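You operate a simulated robot arm through the tools that you are given. There is no shell and no other tool.

You run a simulated robot arm. Do the job below in one go: nothing can be reset, and whatever is moved stays where it is left.

## Task
Tip one tablet into the open vial and crush it until none shows.
Fine: tablet bottle back and capped, rod back in its stand, white cap on the vial. Set down upright: tablet bottle.

It is judged by the outcome, as a careful person would: the job done as asked, and still so three seconds after it is handed in. It fails if anything else is knocked over, pushed out of place, dropped, spilled or broken. Lids that push on must go on centred and level and be pressed home; caps that screw on are set level and turned clockwise until they are tight.

## Robot
A 6-joint arm with a two-finger parallel gripper, fixed in place. Base frame: the origin is on the floor under the middle of its stand, x ahead of it, y to its left, z up; the work surface is at about z = 82. Readings come in cm, degrees, newtons and seconds.
It reaches about 131.3 cm from its shoulder. Its first joint turns from -166.0 to 166.0 degrees. Payload 3.43 kg.
The TCP is the grasp point between the finger pads, 3.4 cm short of the fingertips. In the tool frame z runs along the fingers and y along their closing line. Largest opening 12.8 cm; finger width 2.4, thickness 1.2; the body of the gripper, 4.8 by 13 cm, starts 9.6 cm behind the TCP.
Orientation is that of the tool frame in the base frame, as [roll, pitch, yaw] about the fixed x, y, z axes, in that order (R = Rz(yaw) Ry(pitch) Rx(roll)). With the fingers straight down and closing along the base's y, the tool's x points along the base's -x, its y along +y and its z along -z.

## Interface
- The arm moves only by the tool play_rows. Its argument "deltas" is a list that holds one entry, the list of rows, each a list of 7 numbers: the shift along the tool's x, y, z in cm, then the turn, a rotation vector about the tool's x, y, z in degrees, then the finger opening in cm, from 0 to 12.8. In form: [[[dx, dy, dz, ax, ay, az, hand], ...]]. A call has 1 to 20 rows; each row is the pose to reach, as a shift and turn from the pose commanded when the call began, along the tool's axes at that moment. A row lasts 0.2 s, in which the tool goes at most 5 cm and 8.6 degrees; a call with a longer step from one row to the next is refused whole, and so is a gripper value outside its range. Where a pose cannot be reached the arm comes as near as it can. A force on the tool above 90 N (or 10 N above the force at the start of the call, whichever is more), or a blocked arm, ends the call early, and 0.2 s more pass. Each finger travels about 15.3 cm/s and halts on what it meets, pressing with about 23 N; the grip force reading is that of the motor and also rises with nothing between the fingers. The clock runs only during rows and for 0.2 s after the last one: add rows that repeat a pose to give the fingers time. It gives the time, the measured TCP pose, the force on the tool (base axes), the opening and the grip force at its end, in the units of the frame above (readings bear some noise), with the torque about the TCP (base axes, N m) and any sound that the robot's microphone picked up, and new pictures: "views" is both (left out), scene, wrist or none.
- Cameras (640 x 400 px; columns grow to the right, rows downward): "scene" is fixed at [4.87, 49.88, 143.54]; the picture's right is [-0.19, -0.98, 0.00], its down [-0.62, 0.12, -0.77] and it looks along [0.76, -0.15, -0.63] (base axes); focal length 337 px, centre (320, 200). "wrist" rides on the gripper at [7.6, -1.1, -16] in the tool frame; the picture's right is [0.15, 0.99, 0.00], its down [-0.88, 0.13, -0.46] and it looks along [-0.45, 0.07, 0.89] (tool axes); focal length 234 px, centre (320, 200). There is no depth. A picture from a camera that has moved, and an enlarged one, comes with that camera's place and axes in the base frame and with its lens.
- enlarge(camera, box): a new picture of the part [left, top, right, bottom] of that camera's present view, enlarged. No time passes.
- hand_in(): hands the job in; it is judged then, once.

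Places have to be worked out from the pictures, the camera data and where the tool is seen. Open the gripper and draw the arm clear of the work before you hand the job in, unless the task says otherwise.

The tools are called by a JSON object that holds its "api" and its "payload". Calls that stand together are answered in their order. play_rows: Moves the arm, as the interface text tells. Its arguments: {"type":"object","properties":{"deltas":{"type":"array"},"views":{"type":"string","enum":["both","scene","wrist","none"]}},"required":["deltas"]} The other tools are called the same way: enlarge (camera, box) takes an enlarged picture of a part of a camera's view; hand_in () hands the job in.

At the start:

```text
time: 0.0
tool_pos: [42.44, 48.37, 113.31]
tcp_rot: [179.9, 0.2, -180.0]
contact_force: [-0.7, 0.4, 0.6]
moment: [0.0, -0.02, -0.01]
grip_width: 12.8
finger_force: 0.1
```

scene: 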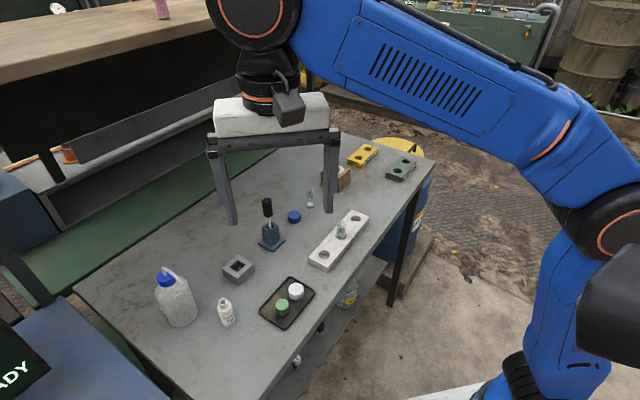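
wrist: 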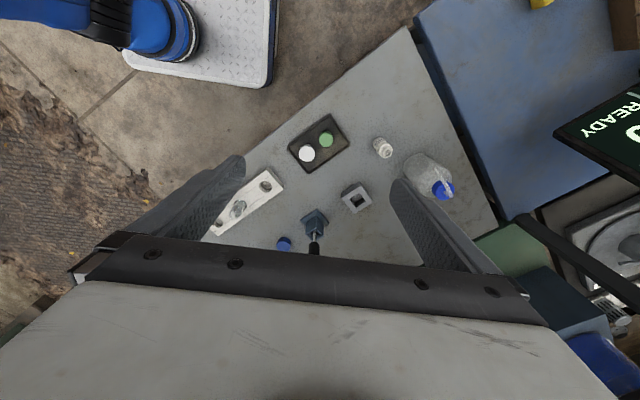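

I see a table with a tablet bottle (white, open?), a tray with a white cap and a green cap, a rack with a vial, and a rod in a stand. I'll look closer at both views before moving.

{"api": "enlarge", "payload": {"camera": "scene", "box": [200, 250, 340, 340]}}

{"api": "enlarge", "payload": {"camera": "scene", "box": [240, 170, 400, 280]}}

{"api": "enlarge", "payload": {"camera": "wrist", "box": [200, 100, 460, 260]}}

```text
4.44 times, centred on (270, 295) of scene
camera zoom: at [4.87, 49.88, 143.54], right [-0.19, -0.98, 0.0], down [-0.62, 0.12, -0.77], along [0.76, -0.15, -0.63], focal length 1496 px, centre (542, -222)
```

zoom: 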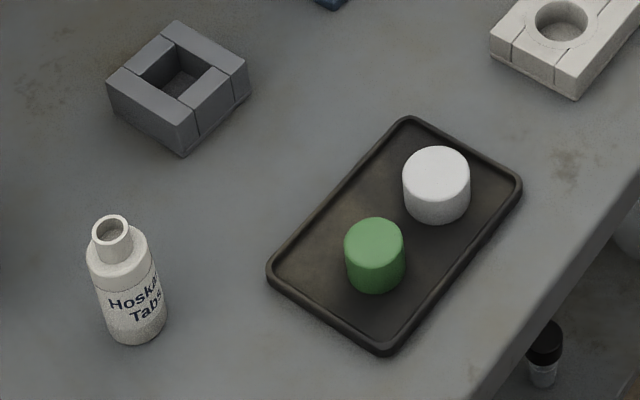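

```text
3.64 times, centred on (320, 225) of scene
camera zoom: at [4.87, 49.88, 143.54], right [-0.19, -0.98, 0.0], down [-0.62, 0.12, -0.77], along [0.76, -0.15, -0.63], focal length 1224 px, centre (320, 109)
```

zoom: 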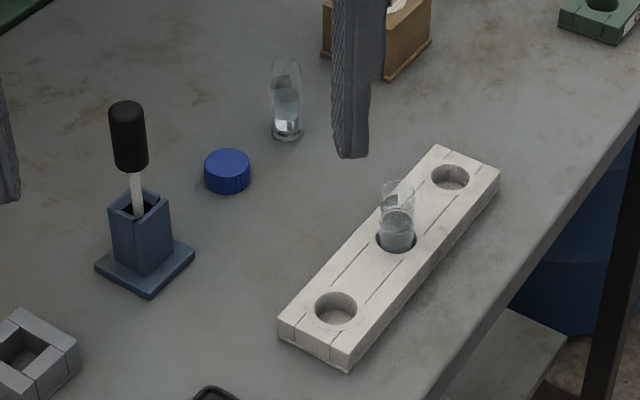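

```text
2.46 times, centred on (330, 180) of wrist
camera zoom: at [34.94, 47.36, 129.37], right [-0.15, 0.99, 0.0], down [0.88, 0.13, 0.46], along [0.45, 0.07, -0.89], focal length 576 px, centre (295, 249)
```

zoom: 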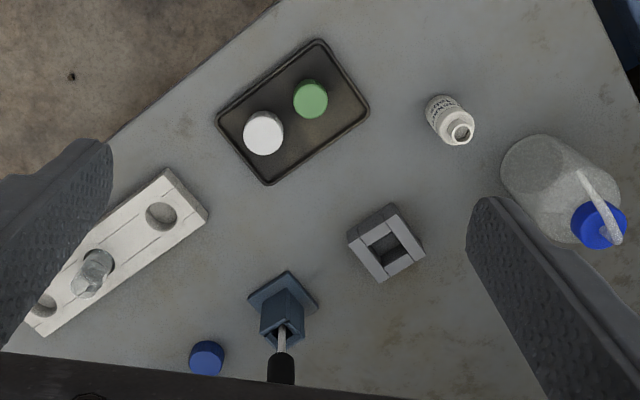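

I'll zoom in more on the two glass vials, the rod stand and the bottle.

{"api": "enlarge", "payload": {"camera": "scene", "box": [296, 175, 328, 215]}}

{"api": "enlarge", "payload": {"camera": "scene", "box": [320, 205, 368, 245]}}

{"api": "enlarge", "payload": {"camera": "scene", "box": [205, 285, 250, 335]}}

{"api": "enlarge", "payload": {"camera": "scene", "box": [250, 190, 300, 260]}}

{"api": "enlarge", "payload": {"camera": "wrist", "box": [360, 125, 400, 165]}}

{"api": "enlarge", "payload": {"camera": "wrist", "box": [210, 160, 290, 240]}}

```text
10.00 times, centred on (312, 195) of scene
camera zoom: at [4.87, 49.88, 143.54], right [-0.19, -0.98, 0.0], down [-0.62, 0.12, -0.77], along [0.76, -0.15, -0.63], focal length 3366 px, centre (400, 250)
```

zoom: 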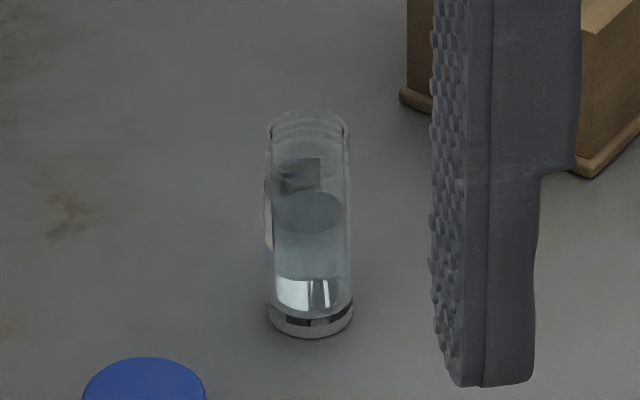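

```text
10.00 times, centred on (344, 225) of scene
camera zoom: at [4.87, 49.88, 143.54], right [-0.19, -0.98, 0.0], down [-0.62, 0.12, -0.77], along [0.76, -0.15, -0.63], focal length 3366 px, centre (80, -50)
```

zoom: 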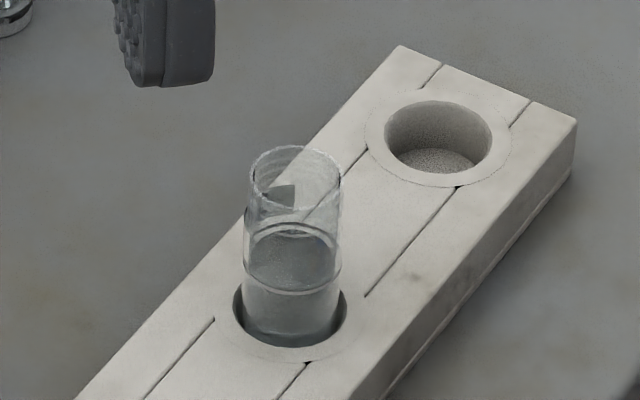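

```text
8.00 times, centred on (228, 310) of scene
camera zoom: at [4.87, 49.88, 143.54], right [-0.19, -0.98, 0.0], down [-0.62, 0.12, -0.77], along [0.76, -0.15, -0.63], focal length 2693 px, centre (1060, -680)
```

zoom: 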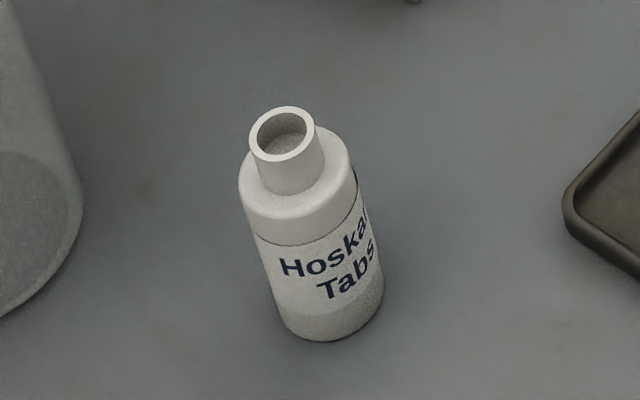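

```text
5.71 times, centred on (275, 225) of scene
camera zoom: at [4.87, 49.88, 143.54], right [-0.19, -0.98, 0.0], down [-0.62, 0.12, -0.77], along [0.76, -0.15, -0.63], focal length 1923 px, centre (577, 57)
```

zoom: 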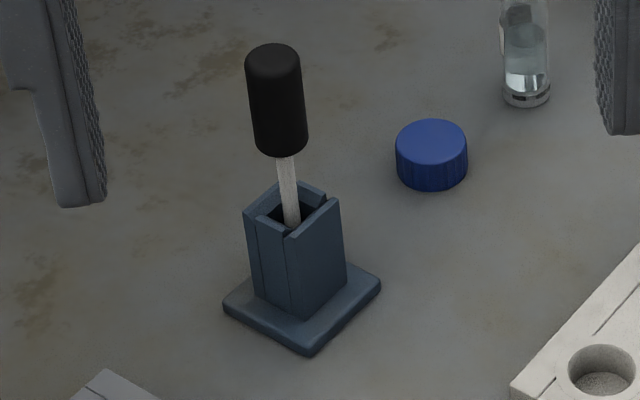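

```text
10.00 times, centred on (380, 145) of wrist
camera zoom: at [34.94, 47.36, 129.37], right [-0.15, 0.99, 0.0], down [0.88, 0.13, 0.46], along [0.45, 0.07, -0.89], focal length 2342 px, centre (-280, 750)
```

zoom: 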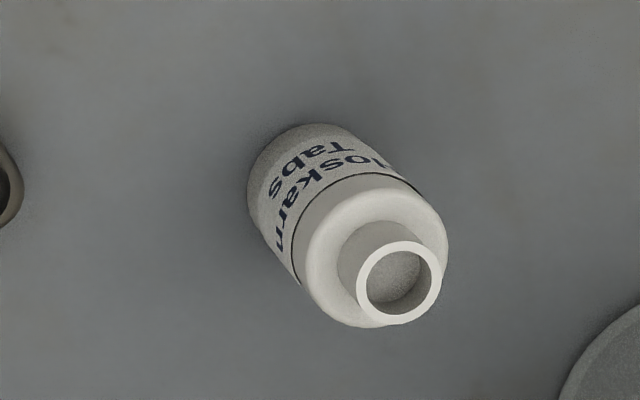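

```text
5.00 times, centred on (250, 200) of wrist
camera zoom: at [34.94, 47.36, 129.37], right [-0.15, 0.99, 0.0], down [0.88, 0.13, 0.46], along [0.45, 0.07, -0.89], focal length 1171 px, centre (670, 200)
```

zoom: 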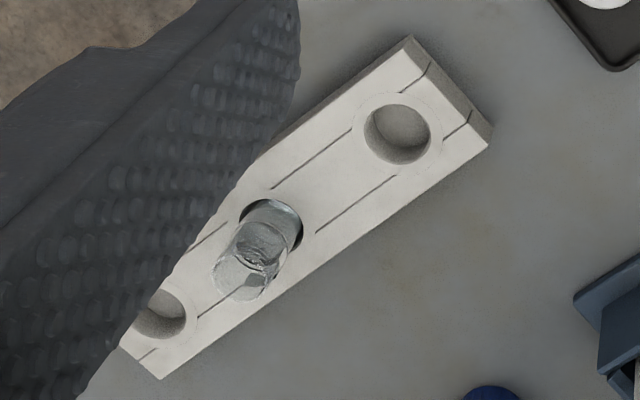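

The gripper is over the table, pointing down. I put the bottle at about (44.3, 60.6), its neck top at z≈89.6, and the rack vial at about (61, 33.9), its rim at z≈89.7. I'll move above the bottle to look into it.

{"api": "play_rows", "payload": {"deltas": [[[-0.5, 3, 2, 0, 0, 0, 12.8], [-0.9, 6, 4, 0, 0, 0, 12.8], [-1.3, 9, 6, 0, 0, 0, 12.8], [-1.6, 11, 8, 0, 0, 0, 12.8], [-1.86, 12.28, 9.5, 0, 0, 0, 12.8], [-1.86, 12.28, 9.5, 0, 0, 0, 12.8]]], "views": "both"}}

```text
time: 1.4
tool_pos: [44.31, 60.49, 103.83]
tcp_rot: [179.8, 0.1, -180.0]
contact_force: [-0.7, -0.2, -0.4]
moment: [-0.03, 0.05, 0.04]
grip_width: 12.79
finger_force: 0.1
camera wrist: at [36.8, 59.53, 119.82], right [-0.15, 0.99, 0.0], down [0.88, 0.13, 0.46], along [0.45, 0.07, -0.89], focal length 234 px, centre (320, 200)
```

scene: 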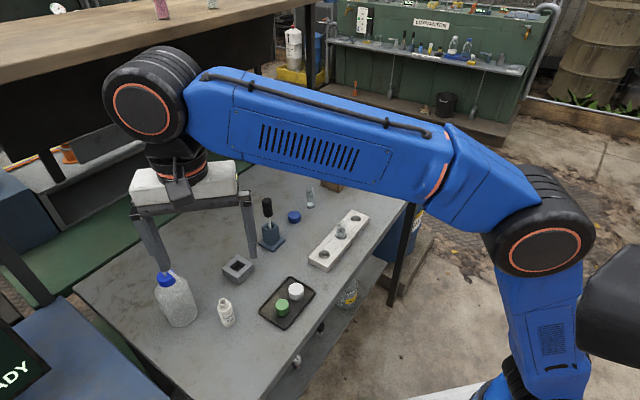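
wrist: 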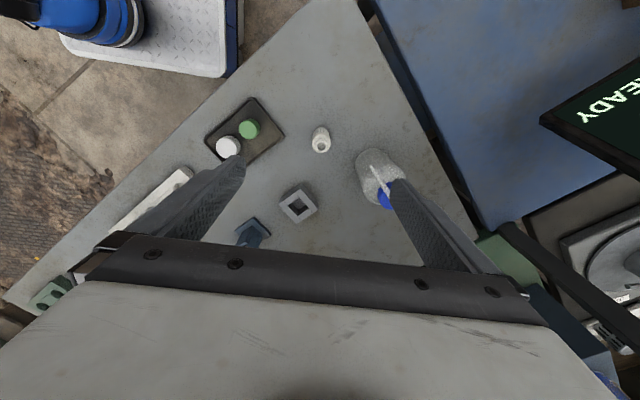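

The gripper is above the bottle. I'll zoom in on the bottle neck, the caps and the other items.

{"api": "enlarge", "payload": {"camera": "wrist", "box": [312, 138, 328, 154]}}

{"api": "enlarge", "payload": {"camera": "wrist", "box": [205, 100, 285, 160]}}

{"api": "enlarge", "payload": {"camera": "scene", "box": [330, 215, 354, 243]}}

{"api": "enlarge", "payload": {"camera": "wrist", "box": [275, 180, 325, 225]}}

```text
16.00 times, centred on (320, 146) of wrist
camera zoom: at [36.8, 59.53, 119.82], right [-0.15, 0.99, 0.0], down [0.88, 0.13, 0.46], along [0.45, 0.07, -0.89], focal length 3747 px, centre (320, 1064)
```

zoom: 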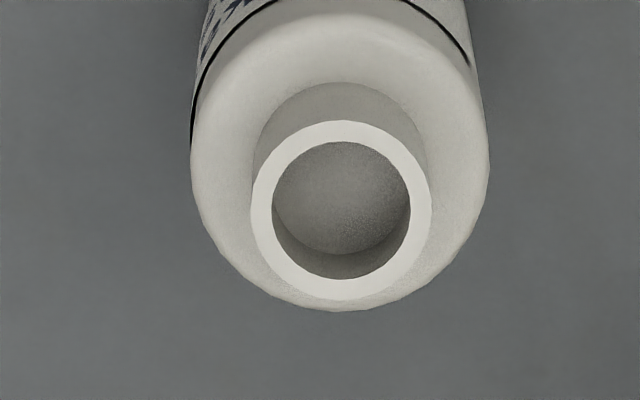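

```text
6.67 times, centred on (245, 130) of wrist
camera zoom: at [36.8, 59.53, 119.82], right [-0.15, 0.99, 0.0], down [0.88, 0.13, 0.46], along [0.45, 0.07, -0.89], focal length 1561 px, centre (820, 667)
```

zoom: 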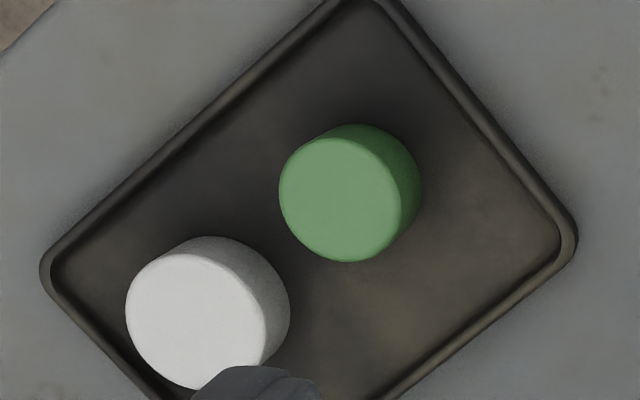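

```text
14.29 times, centred on (342, 229) of scene
camera zoom: at [4.87, 49.88, 143.54], right [-0.19, -0.98, 0.0], down [-0.62, 0.12, -0.77], along [0.76, -0.15, -0.63], focal length 4808 px, centre (6, -214)
```

zoom: 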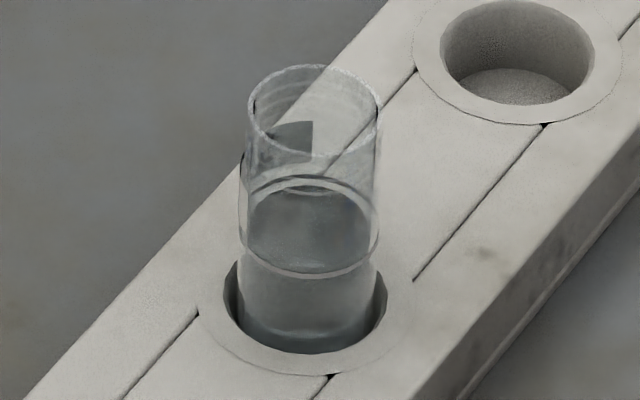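

```text
8.89 times, centred on (300, 202) of wrist
camera zoom: at [36.8, 59.53, 119.82], right [-0.15, 0.99, 0.0], down [0.88, 0.13, 0.46], along [0.45, 0.07, -0.89], focal length 2082 px, centre (498, 178)
```

zoom: 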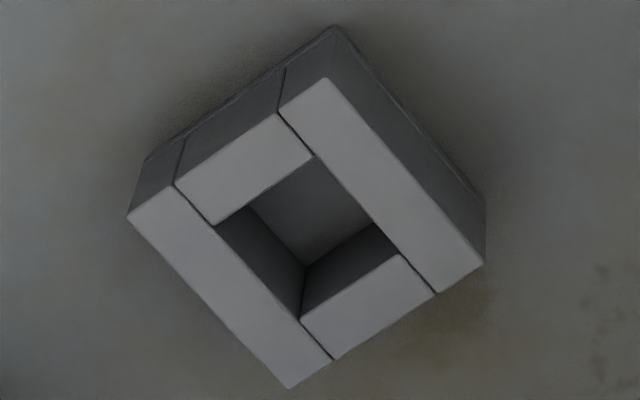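

I can't see individual tablets inside the dark bottle. The caps and the neck look smooth. I plan to take the bottle from the side so I can tip it by rolling about the finger axis, so I'll first rise and spin the hand to bring the camera to the far side.

{"api": "play_rows", "payload": {"deltas": [[[0, 0, -2, 0, 0, 8, 8], [0, 0, -4, 0, 0, 16, 6], [0, 0, -6, 0, 0, 24, 6], [0, 0, -8, 0, 0, 32, 6], [0, 0, -9, 0, 0, 40, 6], [0, 0, -10, 0, 0, 48, 6], [0, 0, -10, 0, 0, 56, 6], [0, 0, -10, 0, 0, 64, 6], [0, 0, -10, 0, 0, 72, 6], [0, 0, -10, 0, 0, 80, 6], [0, 0, -10, 0, 0, 88, 6], [0, 0, -10, 0, 0, 96, 6], [0, 0, -10, 0, 0, 104, 6], [0, 0, -10, 0, 0, 112, 6], [0, 0, -10, 0, 0, 120, 6], [0, 0, -10, 0, 0, 128, 6], [0, 0, -10, 0, 0, 136, 6], [0, 0, -10, 0, 0, 144, 6], [0, 0, -10, 0, 0, 145, 6]]], "views": "both"}}

```text
time: 5.4
tool_pos: [46.89, 58.58, 110.96]
tcp_rot: [179.7, -0.4, 80.6]
contact_force: [0.3, 0.6, 0.2]
moment: [0.01, 0.0, -0.04]
grip_width: 6.01
finger_force: 0.0
out of reach, approached as far as the arm can: row 4, 5, 6, 7, 8, 9, 10, 11, 12, 13, 14, 15, 16, 17, 18, 19
camera wrist: at [46.98, 66.28, 127.04], right [1.0, -0.02, 0.01], down [-0.02, -0.89, 0.45], along [0.0, -0.45, -0.89], focal length 234 px, centre (320, 200)
```

scene: 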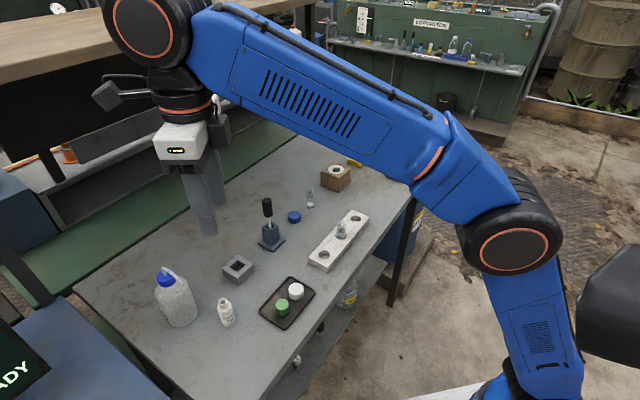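
wrist: 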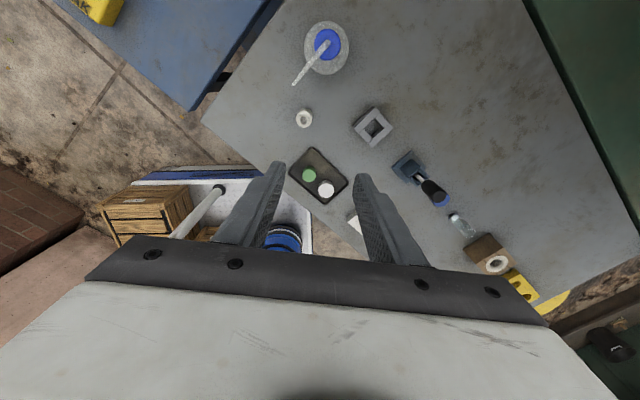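

The arm stopped at yaw 80.6° and z≈111, and "out of reach" began when I raised it, so the height is probably the limit. I'll lower it a little, then carry on with the spin to see if it is possible.

{"api": "play_rows", "payload": {"deltas": [[[0, 0, 3, 0, 0, 0, 6], [0, 0, 6, 0, 0, 0, 6], [0, 0, 8, 0, 0, 6, 6], [0, 0, 8, 0, 0, 14, 6], [0, 0, 8, 0, 0, 22, 6], [0, 0, 8, 0, 0, 30, 6], [0, 0, 8, 0, 0, 38, 6], [0, 0, 8, 0, 0, 45, 6]]], "views": "none"}}

```text
time: 7.2
tool_pos: [48.88, 58.08, 103.89]
tcp_rot: [179.7, -0.3, 78.9]
contact_force: [0.2, -0.4, 1.0]
moment: [0.02, 0.02, 0.01]
grip_width: 6.0
finger_force: 0.0
out of reach, approached as far as the arm can: row 3, 4, 5, 6, 7, 8
```

The spin stops at yaw ≈79° in this direction, which looks like a last-joint limit. I'll go back over the open part of the table and spin the other way to find that limit.

{"api": "play_rows", "payload": {"deltas": [[[-2, -1, 0, 0, 0, -8, 6], [-4, -2, 0, 0, 0, -16, 6], [-6, -3, -1, 0, 0, -24, 6], [-8, -4, -2, 0, 0, -32, 6], [-9.25, -5.2, -2, 0, 0, -40, 6], [-9.25, -5.2, -2, 0, 0, -48, 6], [-9.25, -5.2, -2, 0, 0, -56, 6], [-9.25, -5.2, -2, 0, 0, -64, 6], [-9.25, -5.2, -2, 0, 0, -72, 6], [-9.25, -5.2, -2, 0, 0, -80, 6], [-9.25, -5.2, -2, 0, 0, -88, 6], [-9.25, -5.2, -2, 0, 0, -96, 6], [-9.25, -5.2, -2, 0, 0, -104, 6], [-9.25, -5.2, -2, 0, 0, -112, 6], [-9.25, -5.2, -2, 0, 0, -120, 6], [-9.25, -5.2, -2, 0, 0, -128, 6], [-9.25, -5.2, -2, 0, 0, -136, 6], [-9.25, -5.2, -2, 0, 0, -144, 6], [-9.25, -5.2, -2, 0, 0, -152, 6], [-9.25, -5.2, -2, 0, 0, -160, 6]]], "views": "none"}}

{"api": "play_rows", "payload": {"deltas": [[[0, 0, 0, 0, 0, -8, 6], [0, 0, 0, 0, 0, -16, 6], [0, 0, 0, 0, 0, -24, 6], [0, 0, 0, 0, 0, -32, 6], [0, 0, 0, 0, 0, -40, 6], [0, 0, 0, 0, 0, -48, 6], [0, 0, 0, 0, 0, -56, 6], [0, 0, 0, 0, 0, -64, 6], [0, 0, 0, 0, 0, -72, 6], [0, 0, 0, 0, 0, -80, 6], [0, 0, 0, 0, 0, -88, 6], [0, 0, 0, 0, 0, -96, 6], [0, 0, 0, 0, 0, -104, 6], [0, 0, 0, 0, 0, -112, 6], [0, 0, 0, 0, 0, -120, 6], [0, 0, 0, 0, 0, -128, 6], [0, 0, 0, 0, 0, -136, 6], [0, 0, 0, 0, 0, -144, 6], [0, 0, 0, 0, 0, -152, 6], [0, 0, 0, 0, 0, -160, 6]]], "views": "both"}}

```text
time: 11.4
tool_pos: [41.91, 49.93, 105.59]
tcp_rot: [-179.9, 0.4, -121.0]
contact_force: [-0.4, 0.0, 0.3]
moment: [-0.02, -0.02, 0.01]
grip_width: 6.0
finger_force: 0.0
```

```text
time: 15.6
tool_pos: [41.92, 49.92, 105.56]
tcp_rot: [-179.9, -0.4, 39.1]
contact_force: [0.8, 0.1, -0.6]
moment: [0.02, -0.01, 0.02]
grip_width: 5.99
finger_force: 0.0
camera wrist: at [47.04, 55.55, 121.65], right [0.74, -0.68, 0.0], down [-0.6, -0.66, 0.45], along [-0.3, -0.33, -0.89], focal length 234 px, centre (320, 200)
```

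scene: 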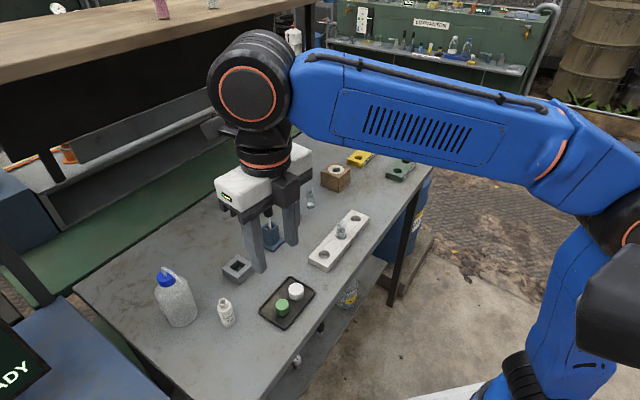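
wrist: 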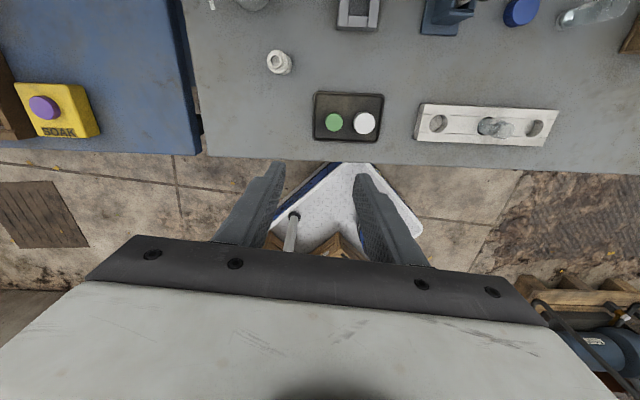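

The other direction works: yaw is now 39° with the camera on the outward side. I'll tilt the hand so the fingers point outward and about 15° down, at a stand-off on the near side of the bottle.

{"api": "play_rows", "payload": {"deltas": [[[-0.2, -0.8, 0, 0, 8, 0, 6], [-0.4, -1.6, 0, 0, 16, 0, 6], [-0.5, -2.4, 0, 0, 24, 0, 6], [-0.7, -3.2, 0, 0, 32, 0, 6], [-0.9, -4, 0, 0, 40, 0, 6], [-1.0, -4.8, 0, 0, 48, 0, 6], [-1.2, -5.6, 0, 0, 56, 0, 6], [-1.3, -6.4, 0, 0, 64, 0, 6], [-1.41, -6.82, 0, 0, 72, 0, 6], [-1.41, -6.82, 0, 0, 75, 0, 6], [-1.41, -6.82, 2, 0, 75, 0, 6], [-1.41, -6.82, 4, 0, 75, 0, 6], [-1.41, -6.82, 4, 0, 75, 0, 6]]], "views": "both"}}

```text
time: 18.4
tool_pos: [36.68, 54.36, 101.48]
tcp_rot: [-179.4, -75.4, 38.4]
contact_force: [0.6, 0.3, 0.5]
moment: [-0.01, -0.04, 0.03]
grip_width: 5.98
finger_force: 0.1
camera wrist: at [25.49, 46.81, 112.86], right [0.65, -0.75, 0.14], down [-0.43, -0.52, -0.74], along [0.62, 0.42, -0.66], focal length 234 px, centre (320, 200)
```

scene: 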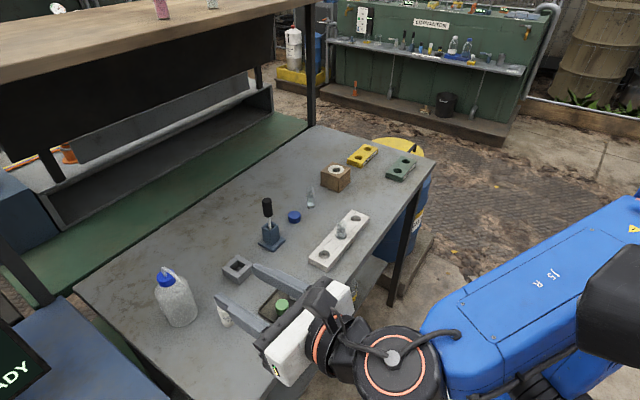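
wrist: 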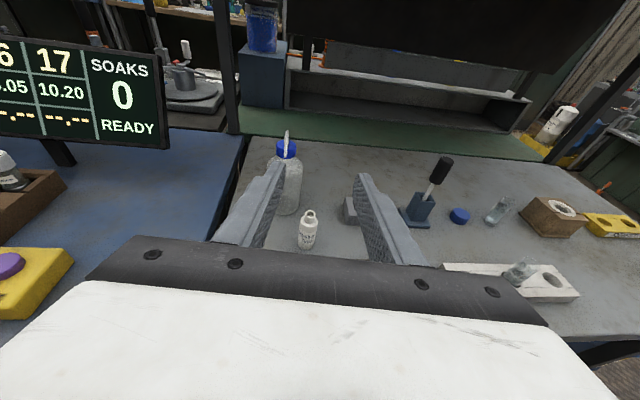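

The side-on posture works. I'll lower to about z=87 at the stand-off behind the bottle and look again.

{"api": "play_rows", "payload": {"deltas": [[[-3, 0, 1, 0, 0, 0, 6], [-6, -0.1, 2, 0, 0, 0, 6], [-9, -0.15, 3, 0, 0, 0, 6], [-11.5, -0.2, 4, 0, 0, 0, 6], [-13.7, -0.22, 4.94, 0, 0, 0, 6], [-13.7, -0.22, 4.94, 0, 0, 0, 6]]], "views": "both"}}

```text
time: 19.8
tool_pos: [37.28, 55.48, 86.94]
tcp_rot: [-179.6, -75.3, 38.5]
contact_force: [0.3, -0.3, 0.1]
moment: [-0.02, 0.01, -0.03]
grip_width: 6.01
finger_force: 0.0
camera wrist: at [26.14, 47.71, 98.4], right [0.65, -0.75, 0.14], down [-0.43, -0.52, -0.74], along [0.62, 0.42, -0.66], focal length 234 px, centre (320, 200)
```

scene: 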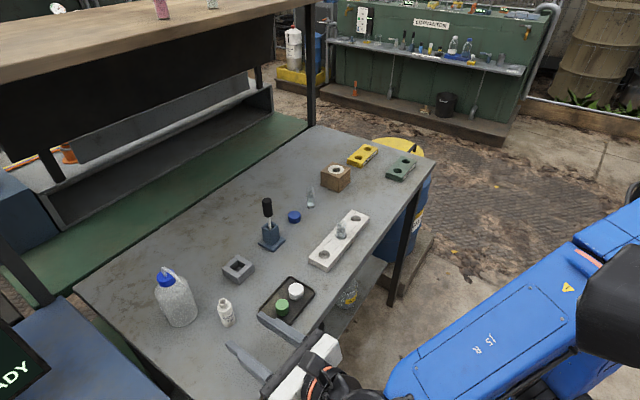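
wrist: 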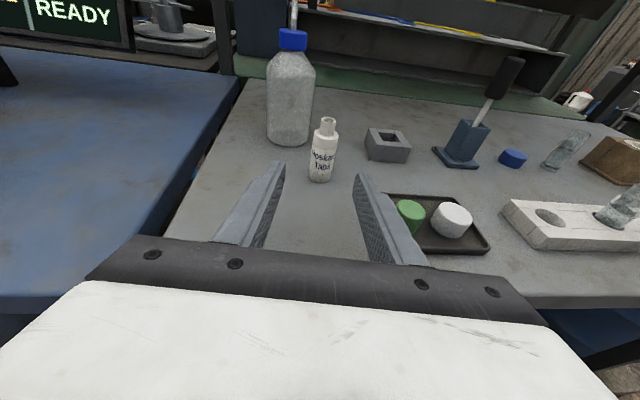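

I'll zoom in to check the right finger's clearance to the tray and how well the hand lines up with the bottle.

{"api": "enlarge", "payload": {"camera": "scene", "box": [200, 280, 340, 390]}}

{"api": "enlarge", "payload": {"camera": "wrist", "box": [230, 100, 430, 260]}}

```text
3.64 times, centred on (270, 335) of scene
camera zoom: at [4.87, 49.88, 143.54], right [-0.19, -0.98, 0.0], down [-0.62, 0.12, -0.77], along [0.76, -0.15, -0.63], focal length 1224 px, centre (502, -291)
```

zoom: 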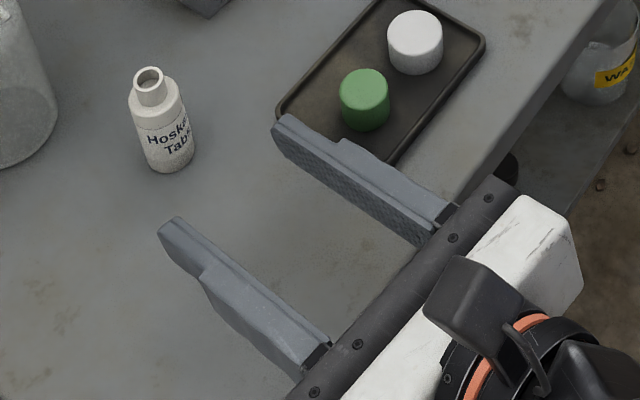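

```text
2.50 times, centred on (330, 180) of wrist
camera zoom: at [26.14, 47.71, 98.4], right [0.65, -0.75, 0.14], down [-0.43, -0.52, -0.74], along [0.62, 0.42, -0.66], focal length 585 px, centre (295, 250)
```

zoom: 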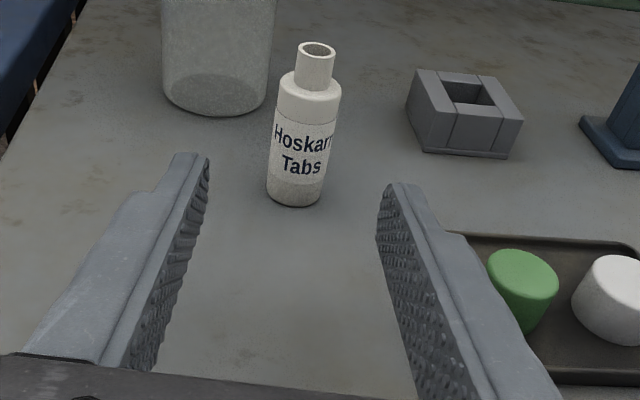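

The bottle is centred between the fingers at about (44.3, 60.65), and the right finger clears the tray. I'll narrow the opening a little and advance onto the bottle.

{"api": "play_rows", "payload": {"deltas": [[[0.1, 0.05, 1.5, 0, 0, 0, 4.6], [0.2, 0.1, 3, 0, 0, 0, 4.6], [0.35, 0.2, 4.8, 0, 0, 0, 4.6], [0.5, 0.25, 6.5, 0, 0, 0, 4.6], [0.65, 0.3, 8, 0, 0, 0, 4.6], [0.72, 0.32, 8.82, 0, 0, 0, 4.6], [0.72, 0.32, 8.82, 0, 0, 0, 4.6]]], "views": "both"}}

```text
time: 21.4
tool_pos: [44.3, 60.42, 85.54]
tcp_rot: [-179.3, -75.5, 38.6]
contact_force: [0.3, -0.2, 0.4]
moment: [0.02, -0.03, 0.02]
grip_width: 4.59
finger_force: 0.1
camera wrist: at [33.17, 52.96, 96.9], right [0.65, -0.75, 0.14], down [-0.43, -0.52, -0.74], along [0.62, 0.42, -0.66], focal length 234 px, centre (320, 200)
```

scene: 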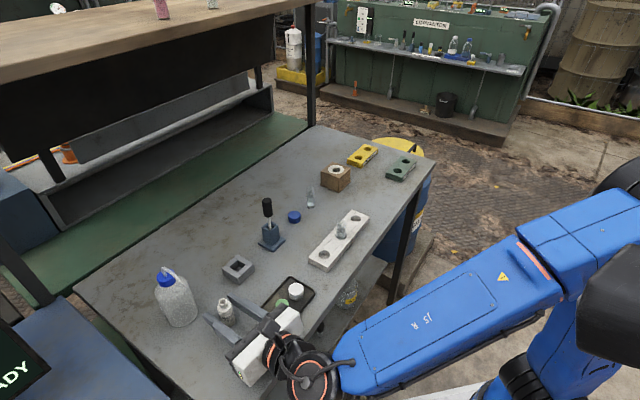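
wrist: 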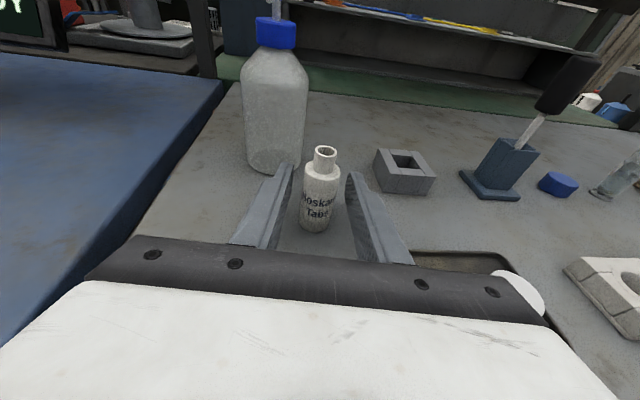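

{"api": "enlarge", "payload": {"camera": "scene", "box": [140, 250, 340, 390]}}

{"api": "enlarge", "payload": {"camera": "wrist", "box": [230, 120, 430, 260]}}

```text
2.86 times, centred on (240, 320) of scene
camera zoom: at [4.87, 49.88, 143.54], right [-0.19, -0.98, 0.0], down [-0.62, 0.12, -0.77], along [0.76, -0.15, -0.63], focal length 962 px, centre (549, -143)
```

zoom: 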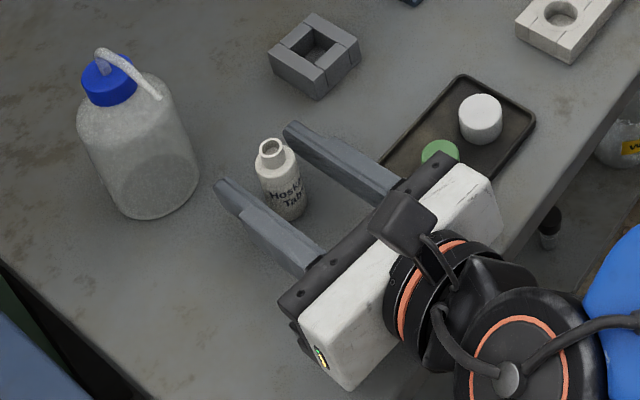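

```text
2.86 times, centred on (330, 190) of wrist
camera zoom: at [33.17, 52.96, 96.9], right [0.65, -0.75, 0.14], down [-0.43, -0.52, -0.74], along [0.62, 0.42, -0.66], focal length 669 px, centre (291, 229)
```

zoom: 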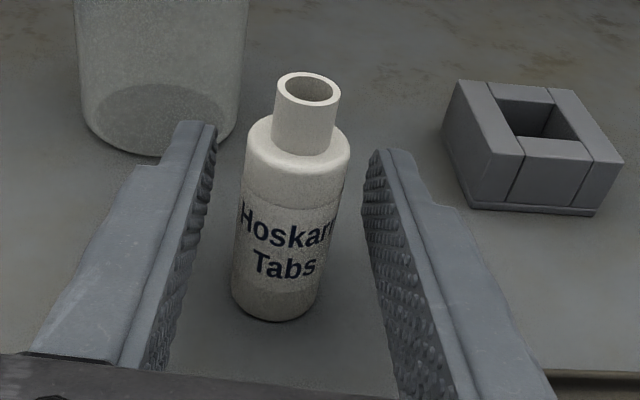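

The bottle sits between the pads with clearance all round. I'll close on it gently.

{"api": "play_rows", "payload": {"deltas": [[[0, 0, 0, 0, 0, 0, 3.6], [0, 0, 0, 0, 0, 0, 3.0], [0, 0, 0, 0, 0, 0, 2.5], [0, 0, 0, 0, 0, 0, 2.0], [0, 0, 0, 0, 0, 0, 2.0], [0, 0, 0, 0, 0, 0, 2.0]]], "views": "wrist"}}

```text
time: 22.8
tool_pos: [44.41, 60.53, 85.51]
tcp_rot: [-179.5, -75.4, 38.5]
contact_force: [-0.5, -0.2, -0.2]
moment: [0.0, -0.01, 0.01]
grip_width: 2.46
finger_force: 23.2
camera wrist: at [33.16, 52.95, 96.91], right [0.65, -0.75, 0.14], down [-0.43, -0.52, -0.74], along [0.62, 0.42, -0.66], focal length 234 px, centre (320, 200)
```

wrist: 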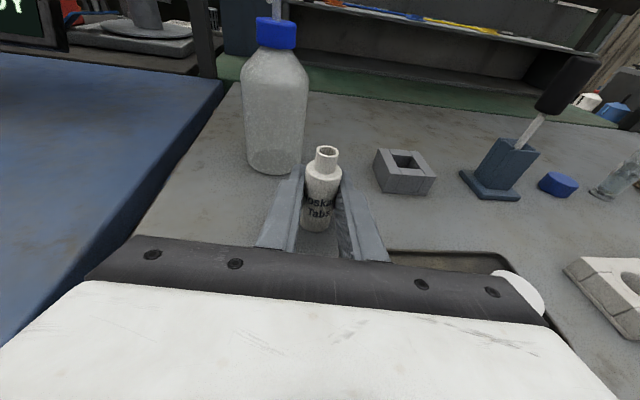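

It is gripped at 2.46 cm. I'll lift straight up about 13 cm.

{"api": "play_rows", "payload": {"deltas": [[[1.0, 0, -0.26, 0, 0, 0, 2.0], [2.5, 0, -0.66, 0, 0, 0, 2.0], [4.5, 0, -1.18, 0, 0, 0, 2.0], [6.5, 0, -1.7, 0, 0, 0, 2.0], [8.5, 0, -2.23, 0, 0, 0, 2.0], [10.5, 0, -2.75, 0, 0, 0, 2.0], [12.5, 0, -3.28, 0, 0, 0, 2.0], [12.5, 0, -3.28, 0, 0, 0, 2.0]]], "views": "both"}}

```text
time: 24.6
tool_pos: [44.51, 60.58, 98.39]
tcp_rot: [-179.5, -75.5, 38.5]
contact_force: [-0.1, 0.9, -0.3]
moment: [0.0, -0.01, 0.01]
grip_width: 2.44
finger_force: 23.5
camera wrist: at [33.29, 52.89, 109.79], right [0.65, -0.75, 0.14], down [-0.43, -0.52, -0.74], along [0.62, 0.42, -0.66], focal length 234 px, centre (320, 200)
```

scene: 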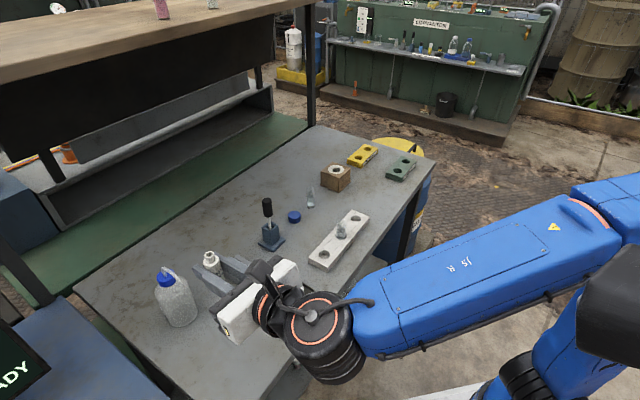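
wrist: 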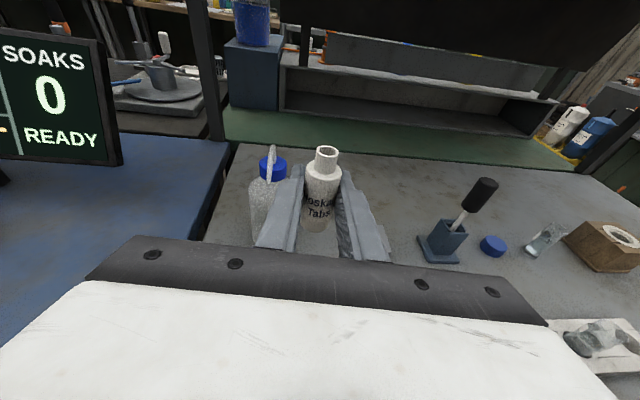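

The bottle is held securely and upright. I'll carry it sideways toward the vial at a safe height, keeping it upright.

{"api": "play_rows", "payload": {"deltas": [[[1, 1, -0.3, 0, 0, 0, 2.0], [2, 3, -0.6, 0, 0, 0, 2.0], [2.46, 5.5, -0.88, 0, 0, 0, 2.0], [2.46, 8.5, -0.88, 0, 0, 0, 2.0], [2.46, 11.5, -0.88, 0, 0, 0, 2.0], [2.46, 14.5, -0.88, 0, 0, 0, 2.0], [2.46, 17.5, -0.88, 0, 0, 0, 2.0], [2.46, 20.5, -0.88, 0, 0, 0, 2.0], [2.46, 23.5, -0.88, 0, 0, 0, 2.0], [2.46, 25.8, -0.88, 0, 0, 0, 2.0], [2.46, 26.78, -0.88, 0, 0, 0, 2.0], [2.46, 26.78, -0.88, 0, 0, 0, 2.0]]], "views": "both"}}

```text
time: 27.2
tool_pos: [61.17, 39.6, 101.22]
tcp_rot: [-179.4, -75.4, 38.4]
contact_force: [0.3, 0.1, -0.6]
moment: [-0.01, 0.04, 0.01]
grip_width: 2.44
finger_force: 22.5
camera wrist: at [49.9, 32.02, 112.6], right [0.65, -0.75, 0.14], down [-0.43, -0.52, -0.74], along [0.62, 0.42, -0.66], focal length 234 px, centre (320, 200)
```

scene: 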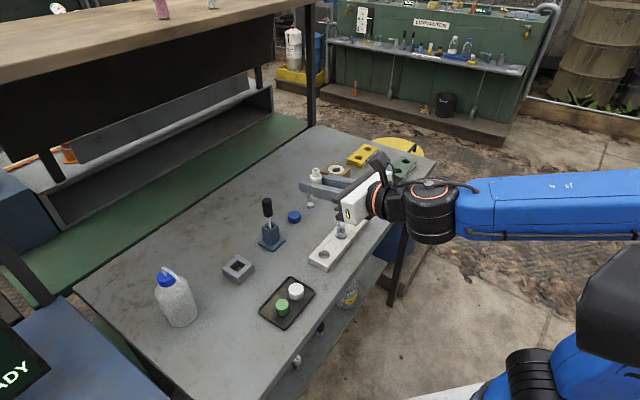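
wrist: 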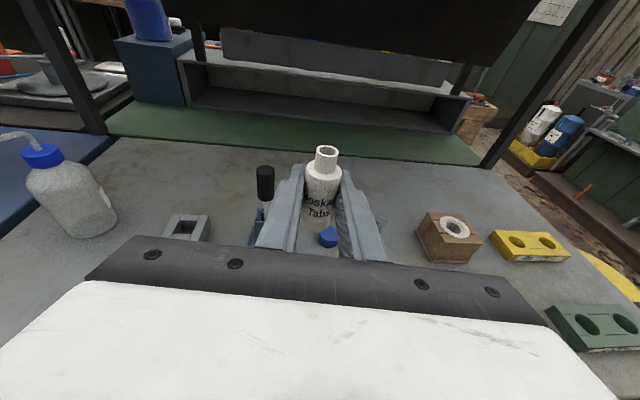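

I'm next to the vial, which still looks undisturbed. I'll roll the bottle to near-horizontal (mouth still slightly up) so the wrist camera can see the mouth and the vial together.

{"api": "play_rows", "payload": {"deltas": [[[-0.3, 0.2, -0.15, 0, 0, 7, 2.0], [-0.6, 0.4, -0.3, 0, 0, 15, 2.0], [-1.0, 0.6, -0.5, 0, 0, 23, 2.0], [-1.4, 0.8, -0.7, 0, 0, 31, 2.0], [-1.8, 1.0, -0.9, 0, 0, 39, 2.0], [-2.2, 1.1, -1.1, 0, 0, 47, 2.0], [-2.62, 1.25, -1.33, 0, 0, 54, 2.0], [-2.62, 1.25, -1.33, 0, 0, 60, 2.0], [-2.62, 1.25, -1.33, 0, 0, 65, 2.0], [-2.62, 1.25, -1.33, 0, 0, 69, 2.0], [-2.62, 1.25, -1.33, 0, 0, 72, 2.0], [-2.62, 1.25, -1.33, 0, 0, 74, 2.0], [-2.62, 1.25, -1.33, 0, 0, 75, 2.0]]], "views": "both"}}

```text
time: 30.0
tool_pos: [60.42, 37.45, 98.72]
tcp_rot: [-105.1, -14.3, -47.2]
contact_force: [0.0, -0.1, -0.3]
moment: [-0.01, -0.02, 0.01]
grip_width: 2.46
finger_force: 22.6
camera wrist: at [53.4, 22.85, 105.83], right [0.07, -0.45, -0.89], down [-0.93, 0.3, -0.22], along [0.37, 0.84, -0.4], focal length 234 px, centre (320, 200)
```

scene: 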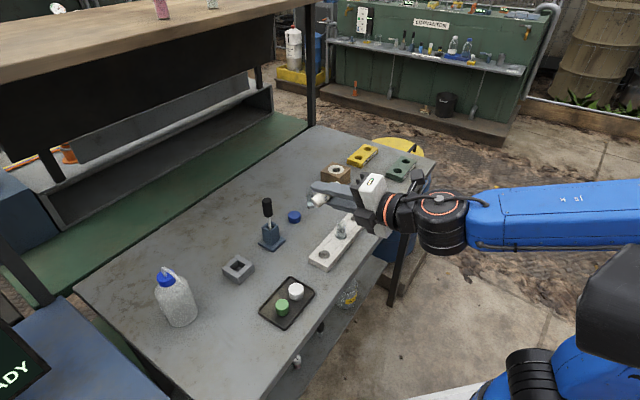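
wrist: 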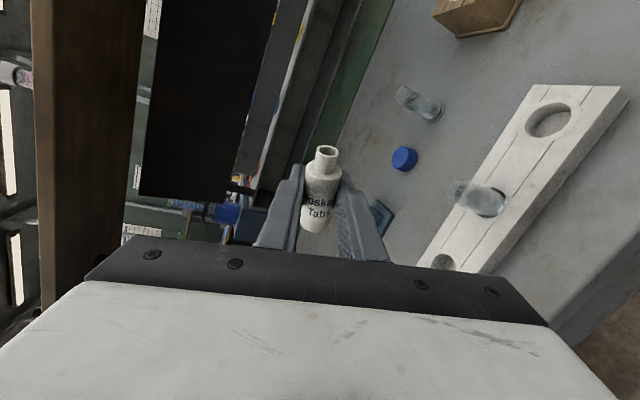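

{"api": "enlarge", "payload": {"camera": "scene", "box": [290, 160, 400, 250]}}

{"api": "enlarge", "payload": {"camera": "wrist", "box": [240, 130, 560, 290]}}

{"api": "enlarge", "payload": {"camera": "wrist", "box": [440, 165, 520, 225]}}

```text
4.44 times, centred on (345, 205) of scene
camera zoom: at [4.87, 49.88, 143.54], right [-0.19, -0.98, 0.0], down [-0.62, 0.12, -0.77], along [0.76, -0.15, -0.63], focal length 1496 px, centre (209, 178)
```

zoom: 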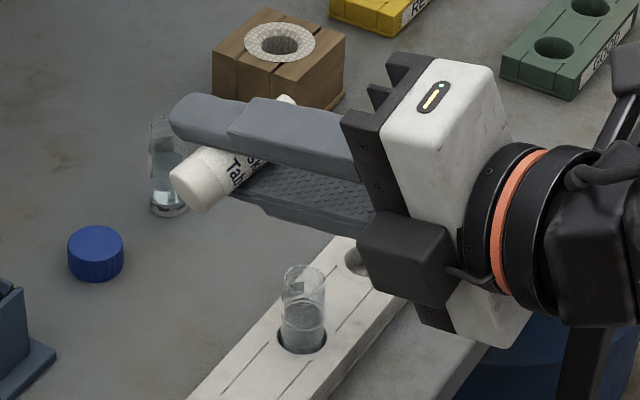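

```text
2.00 times, centred on (400, 210) of wrist
camera zoom: at [53.4, 22.85, 105.83], right [0.07, -0.45, -0.89], down [-0.93, 0.3, -0.22], along [0.37, 0.84, -0.4], focal length 468 px, centre (160, 180)
```

zoom: 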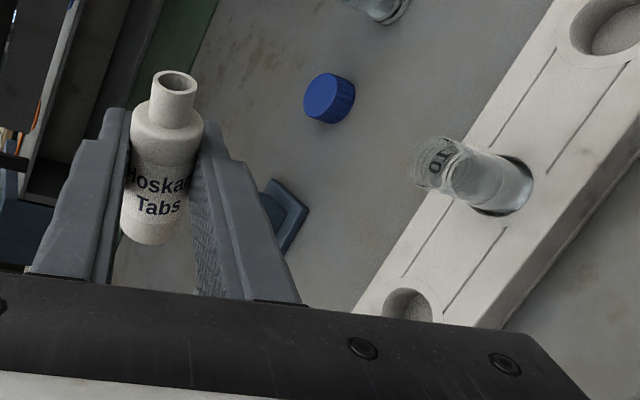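

```text
6.67 times, centred on (480, 195) of wrist
camera zoom: at [53.4, 22.85, 105.83], right [0.07, -0.45, -0.89], down [-0.93, 0.3, -0.22], along [0.37, 0.84, -0.4], focal length 1561 px, centre (-747, 233)
```

zoom: 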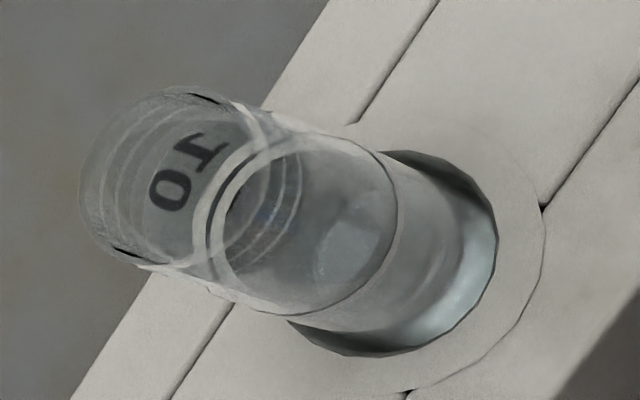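

The bottle is near-horizontal and its mouth points over the rack. From both views I now put the vial axis near (61.8, 33.6), its rim at z≈88.9 and the rack top at z≈84. I'll lower the mouth close to the vial at about 90° tilt, still short of pouring.

{"api": "play_rows", "payload": {"deltas": [[[-0.2, 0.8, 0.2, 0, 0, 3, 2.0], [-0.5, 2, 0.45, 0, 0, 6, 2.0], [-0.8, 3.3, 0.75, 0, 0, 10, 2.0], [-1.1, 4.6, 1.05, 0, 0, 14, 2.0], [-1.4, 5.8, 1.35, 0, 0, 17, 2.0], [-1.6, 6.55, 1.5, 0, 0, 19, 2.0], [-1.6, 6.55, 1.5, 0, 0, 20, 2.0], [-1.6, 6.55, 1.5, 0, 0, 20, 2.0]]], "views": "both"}}

```text
time: 31.8
tool_pos: [60.26, 37.21, 91.9]
tcp_rot: [-104.7, 5.0, -52.3]
contact_force: [-0.7, -0.4, -1.0]
moment: [-0.01, 0.03, -0.03]
grip_width: 2.45
finger_force: 22.7
camera wrist: at [53.19, 21.73, 96.4], right [-0.16, -0.2, -0.97], down [-0.91, 0.4, 0.07], along [0.38, 0.89, -0.25], focal length 234 px, centre (320, 200)
```

scene: 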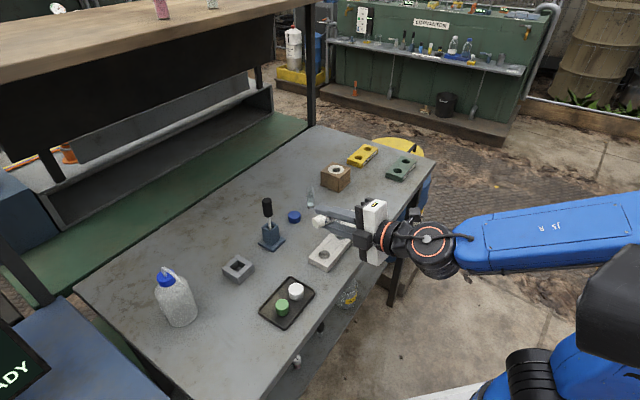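
wrist: 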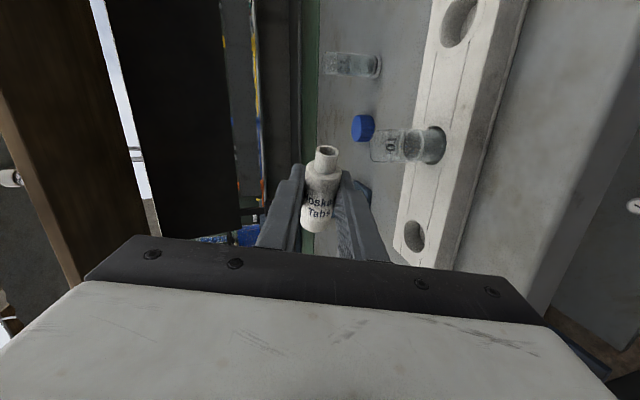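

{"api": "enlarge", "payload": {"camera": "wrist", "box": [300, 110, 460, 210]}}

{"api": "enlarge", "payload": {"camera": "scene", "box": [300, 180, 390, 260]}}

```text
4.00 times, centred on (380, 160) of wrist
camera zoom: at [53.19, 21.73, 96.4], right [-0.16, -0.2, -0.97], down [-0.91, 0.4, 0.07], along [0.38, 0.89, -0.25], focal length 937 px, centre (80, 360)
```

zoom: 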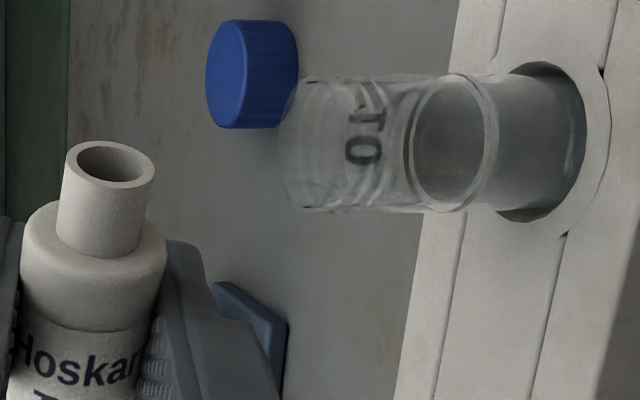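

```text
5.00 times, centred on (345, 220) of scene
camera zoom: at [4.87, 49.88, 143.54], right [-0.19, -0.98, 0.0], down [-0.62, 0.12, -0.77], along [0.76, -0.15, -0.63], focal length 1683 px, centre (195, 100)
```

zoom: 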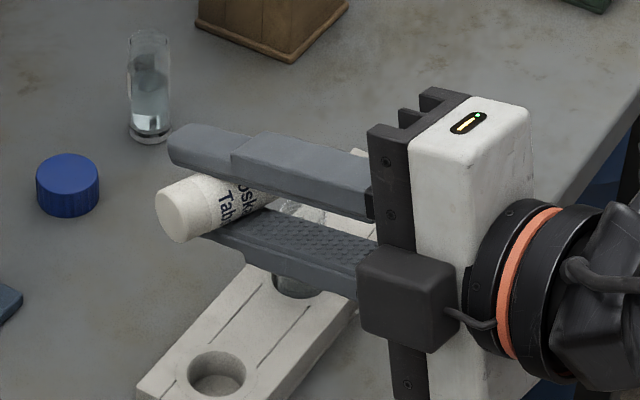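

The mouth is over the vial (mouth about (61.8, 34.0), vial about (61.85, 33.6)). I'll lower and tilt slowly to about 105°, then look and listen for a tablet.

{"api": "play_rows", "payload": {"deltas": [[[0.05, 0.12, 0.08, 0, 0, 2.5, 2.0], [0.1, 0.25, 0.16, 0, 0, 5, 2.0], [0.15, 0.38, 0.25, 0, 0, 7.5, 2.0], [0.2, 0.5, 0.33, 0, 0, 10, 2.0], [0.25, 0.63, 0.42, 0, 0, 12.5, 2.0], [0.32, 0.75, 0.5, 0, 0, 15, 2.0], [0.32, 0.75, 0.5, 0, 0, 15, 2.0], [0.32, 0.75, 0.5, 0, 0, 15, 2.0]]], "views": "wrist"}}

{"api": "enlarge", "payload": {"camera": "wrist", "box": [300, 110, 460, 210]}}

```text
time: 33.6
tool_pos: [60.7, 37.2, 90.83]
tcp_rot: [-105.5, 19.5, -56.3]
contact_force: [0.9, -0.2, 0.2]
moment: [-0.05, 0.04, 0.0]
grip_width: 2.45
finger_force: 23.1
camera wrist: at [53.1, 21.47, 93.58], right [-0.32, 0.0, -0.95], down [-0.86, 0.43, 0.29], along [0.41, 0.9, -0.13], focal length 234 px, centre (320, 200)
```

wrist: 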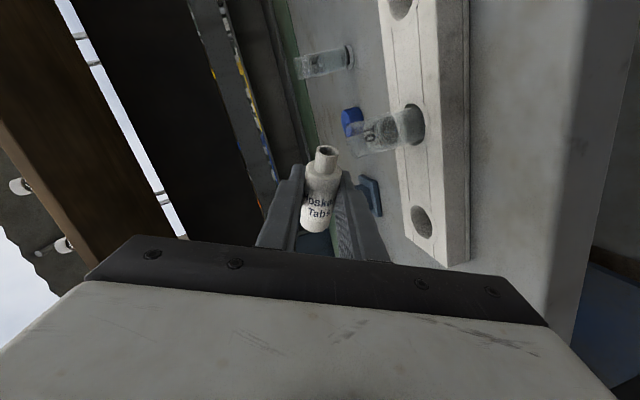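

```text
4.00 times, centred on (380, 160) of wrist
camera zoom: at [53.1, 21.47, 93.58], right [-0.32, 0.0, -0.95], down [-0.86, 0.43, 0.29], along [0.41, 0.9, -0.13], focal length 937 px, centre (80, 360)
```

zoom: 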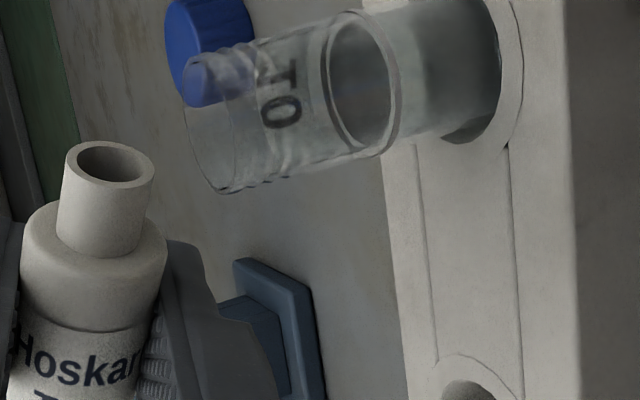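

No sound yet and no tablet is out. The mouth is about 1.2 cm above the rim, near the vial axis. I'll tilt another 10°, keeping the mouth over the vial.

{"api": "play_rows", "payload": {"deltas": [[[0.02, -0.1, 0.01, 0, 0, 2, 2.0], [0.04, -0.2, 0.02, 0, 0, 4, 2.0], [0.06, -0.3, 0.04, 0, 0, 6, 2.0], [0.08, -0.4, 0.05, 0, 0, 8, 2.0], [0.1, -0.5, 0.06, 0, 0, 10, 2.0], [0.1, -0.5, 0.06, 0, 0, 10, 2.0], [0.1, -0.5, 0.06, 0, 0, 10, 2.0], [0.1, -0.5, 0.06, 0, 0, 10, 2.0]]], "views": "none"}}

{"api": "enlarge", "payload": {"camera": "wrist", "box": [300, 90, 460, 190]}}

```text
time: 35.4
tool_pos: [60.96, 37.17, 91.42]
tcp_rot: [-106.7, 29.0, -59.2]
contact_force: [-0.2, 1.3, -0.2]
moment: [0.04, 0.02, 0.03]
grip_width: 2.45
finger_force: 23.1
```

```text
4.00 times, centred on (380, 140) of wrist
camera zoom: at [52.92, 21.5, 92.75], right [-0.42, 0.14, -0.9], down [-0.8, 0.42, 0.43], along [0.44, 0.9, -0.06], focal length 937 px, centre (80, 440)
```

zoom: 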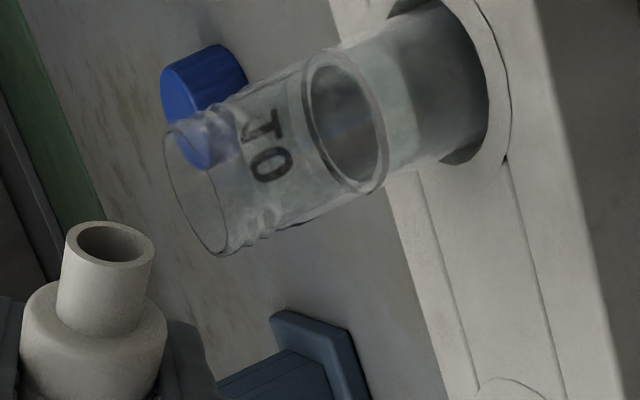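

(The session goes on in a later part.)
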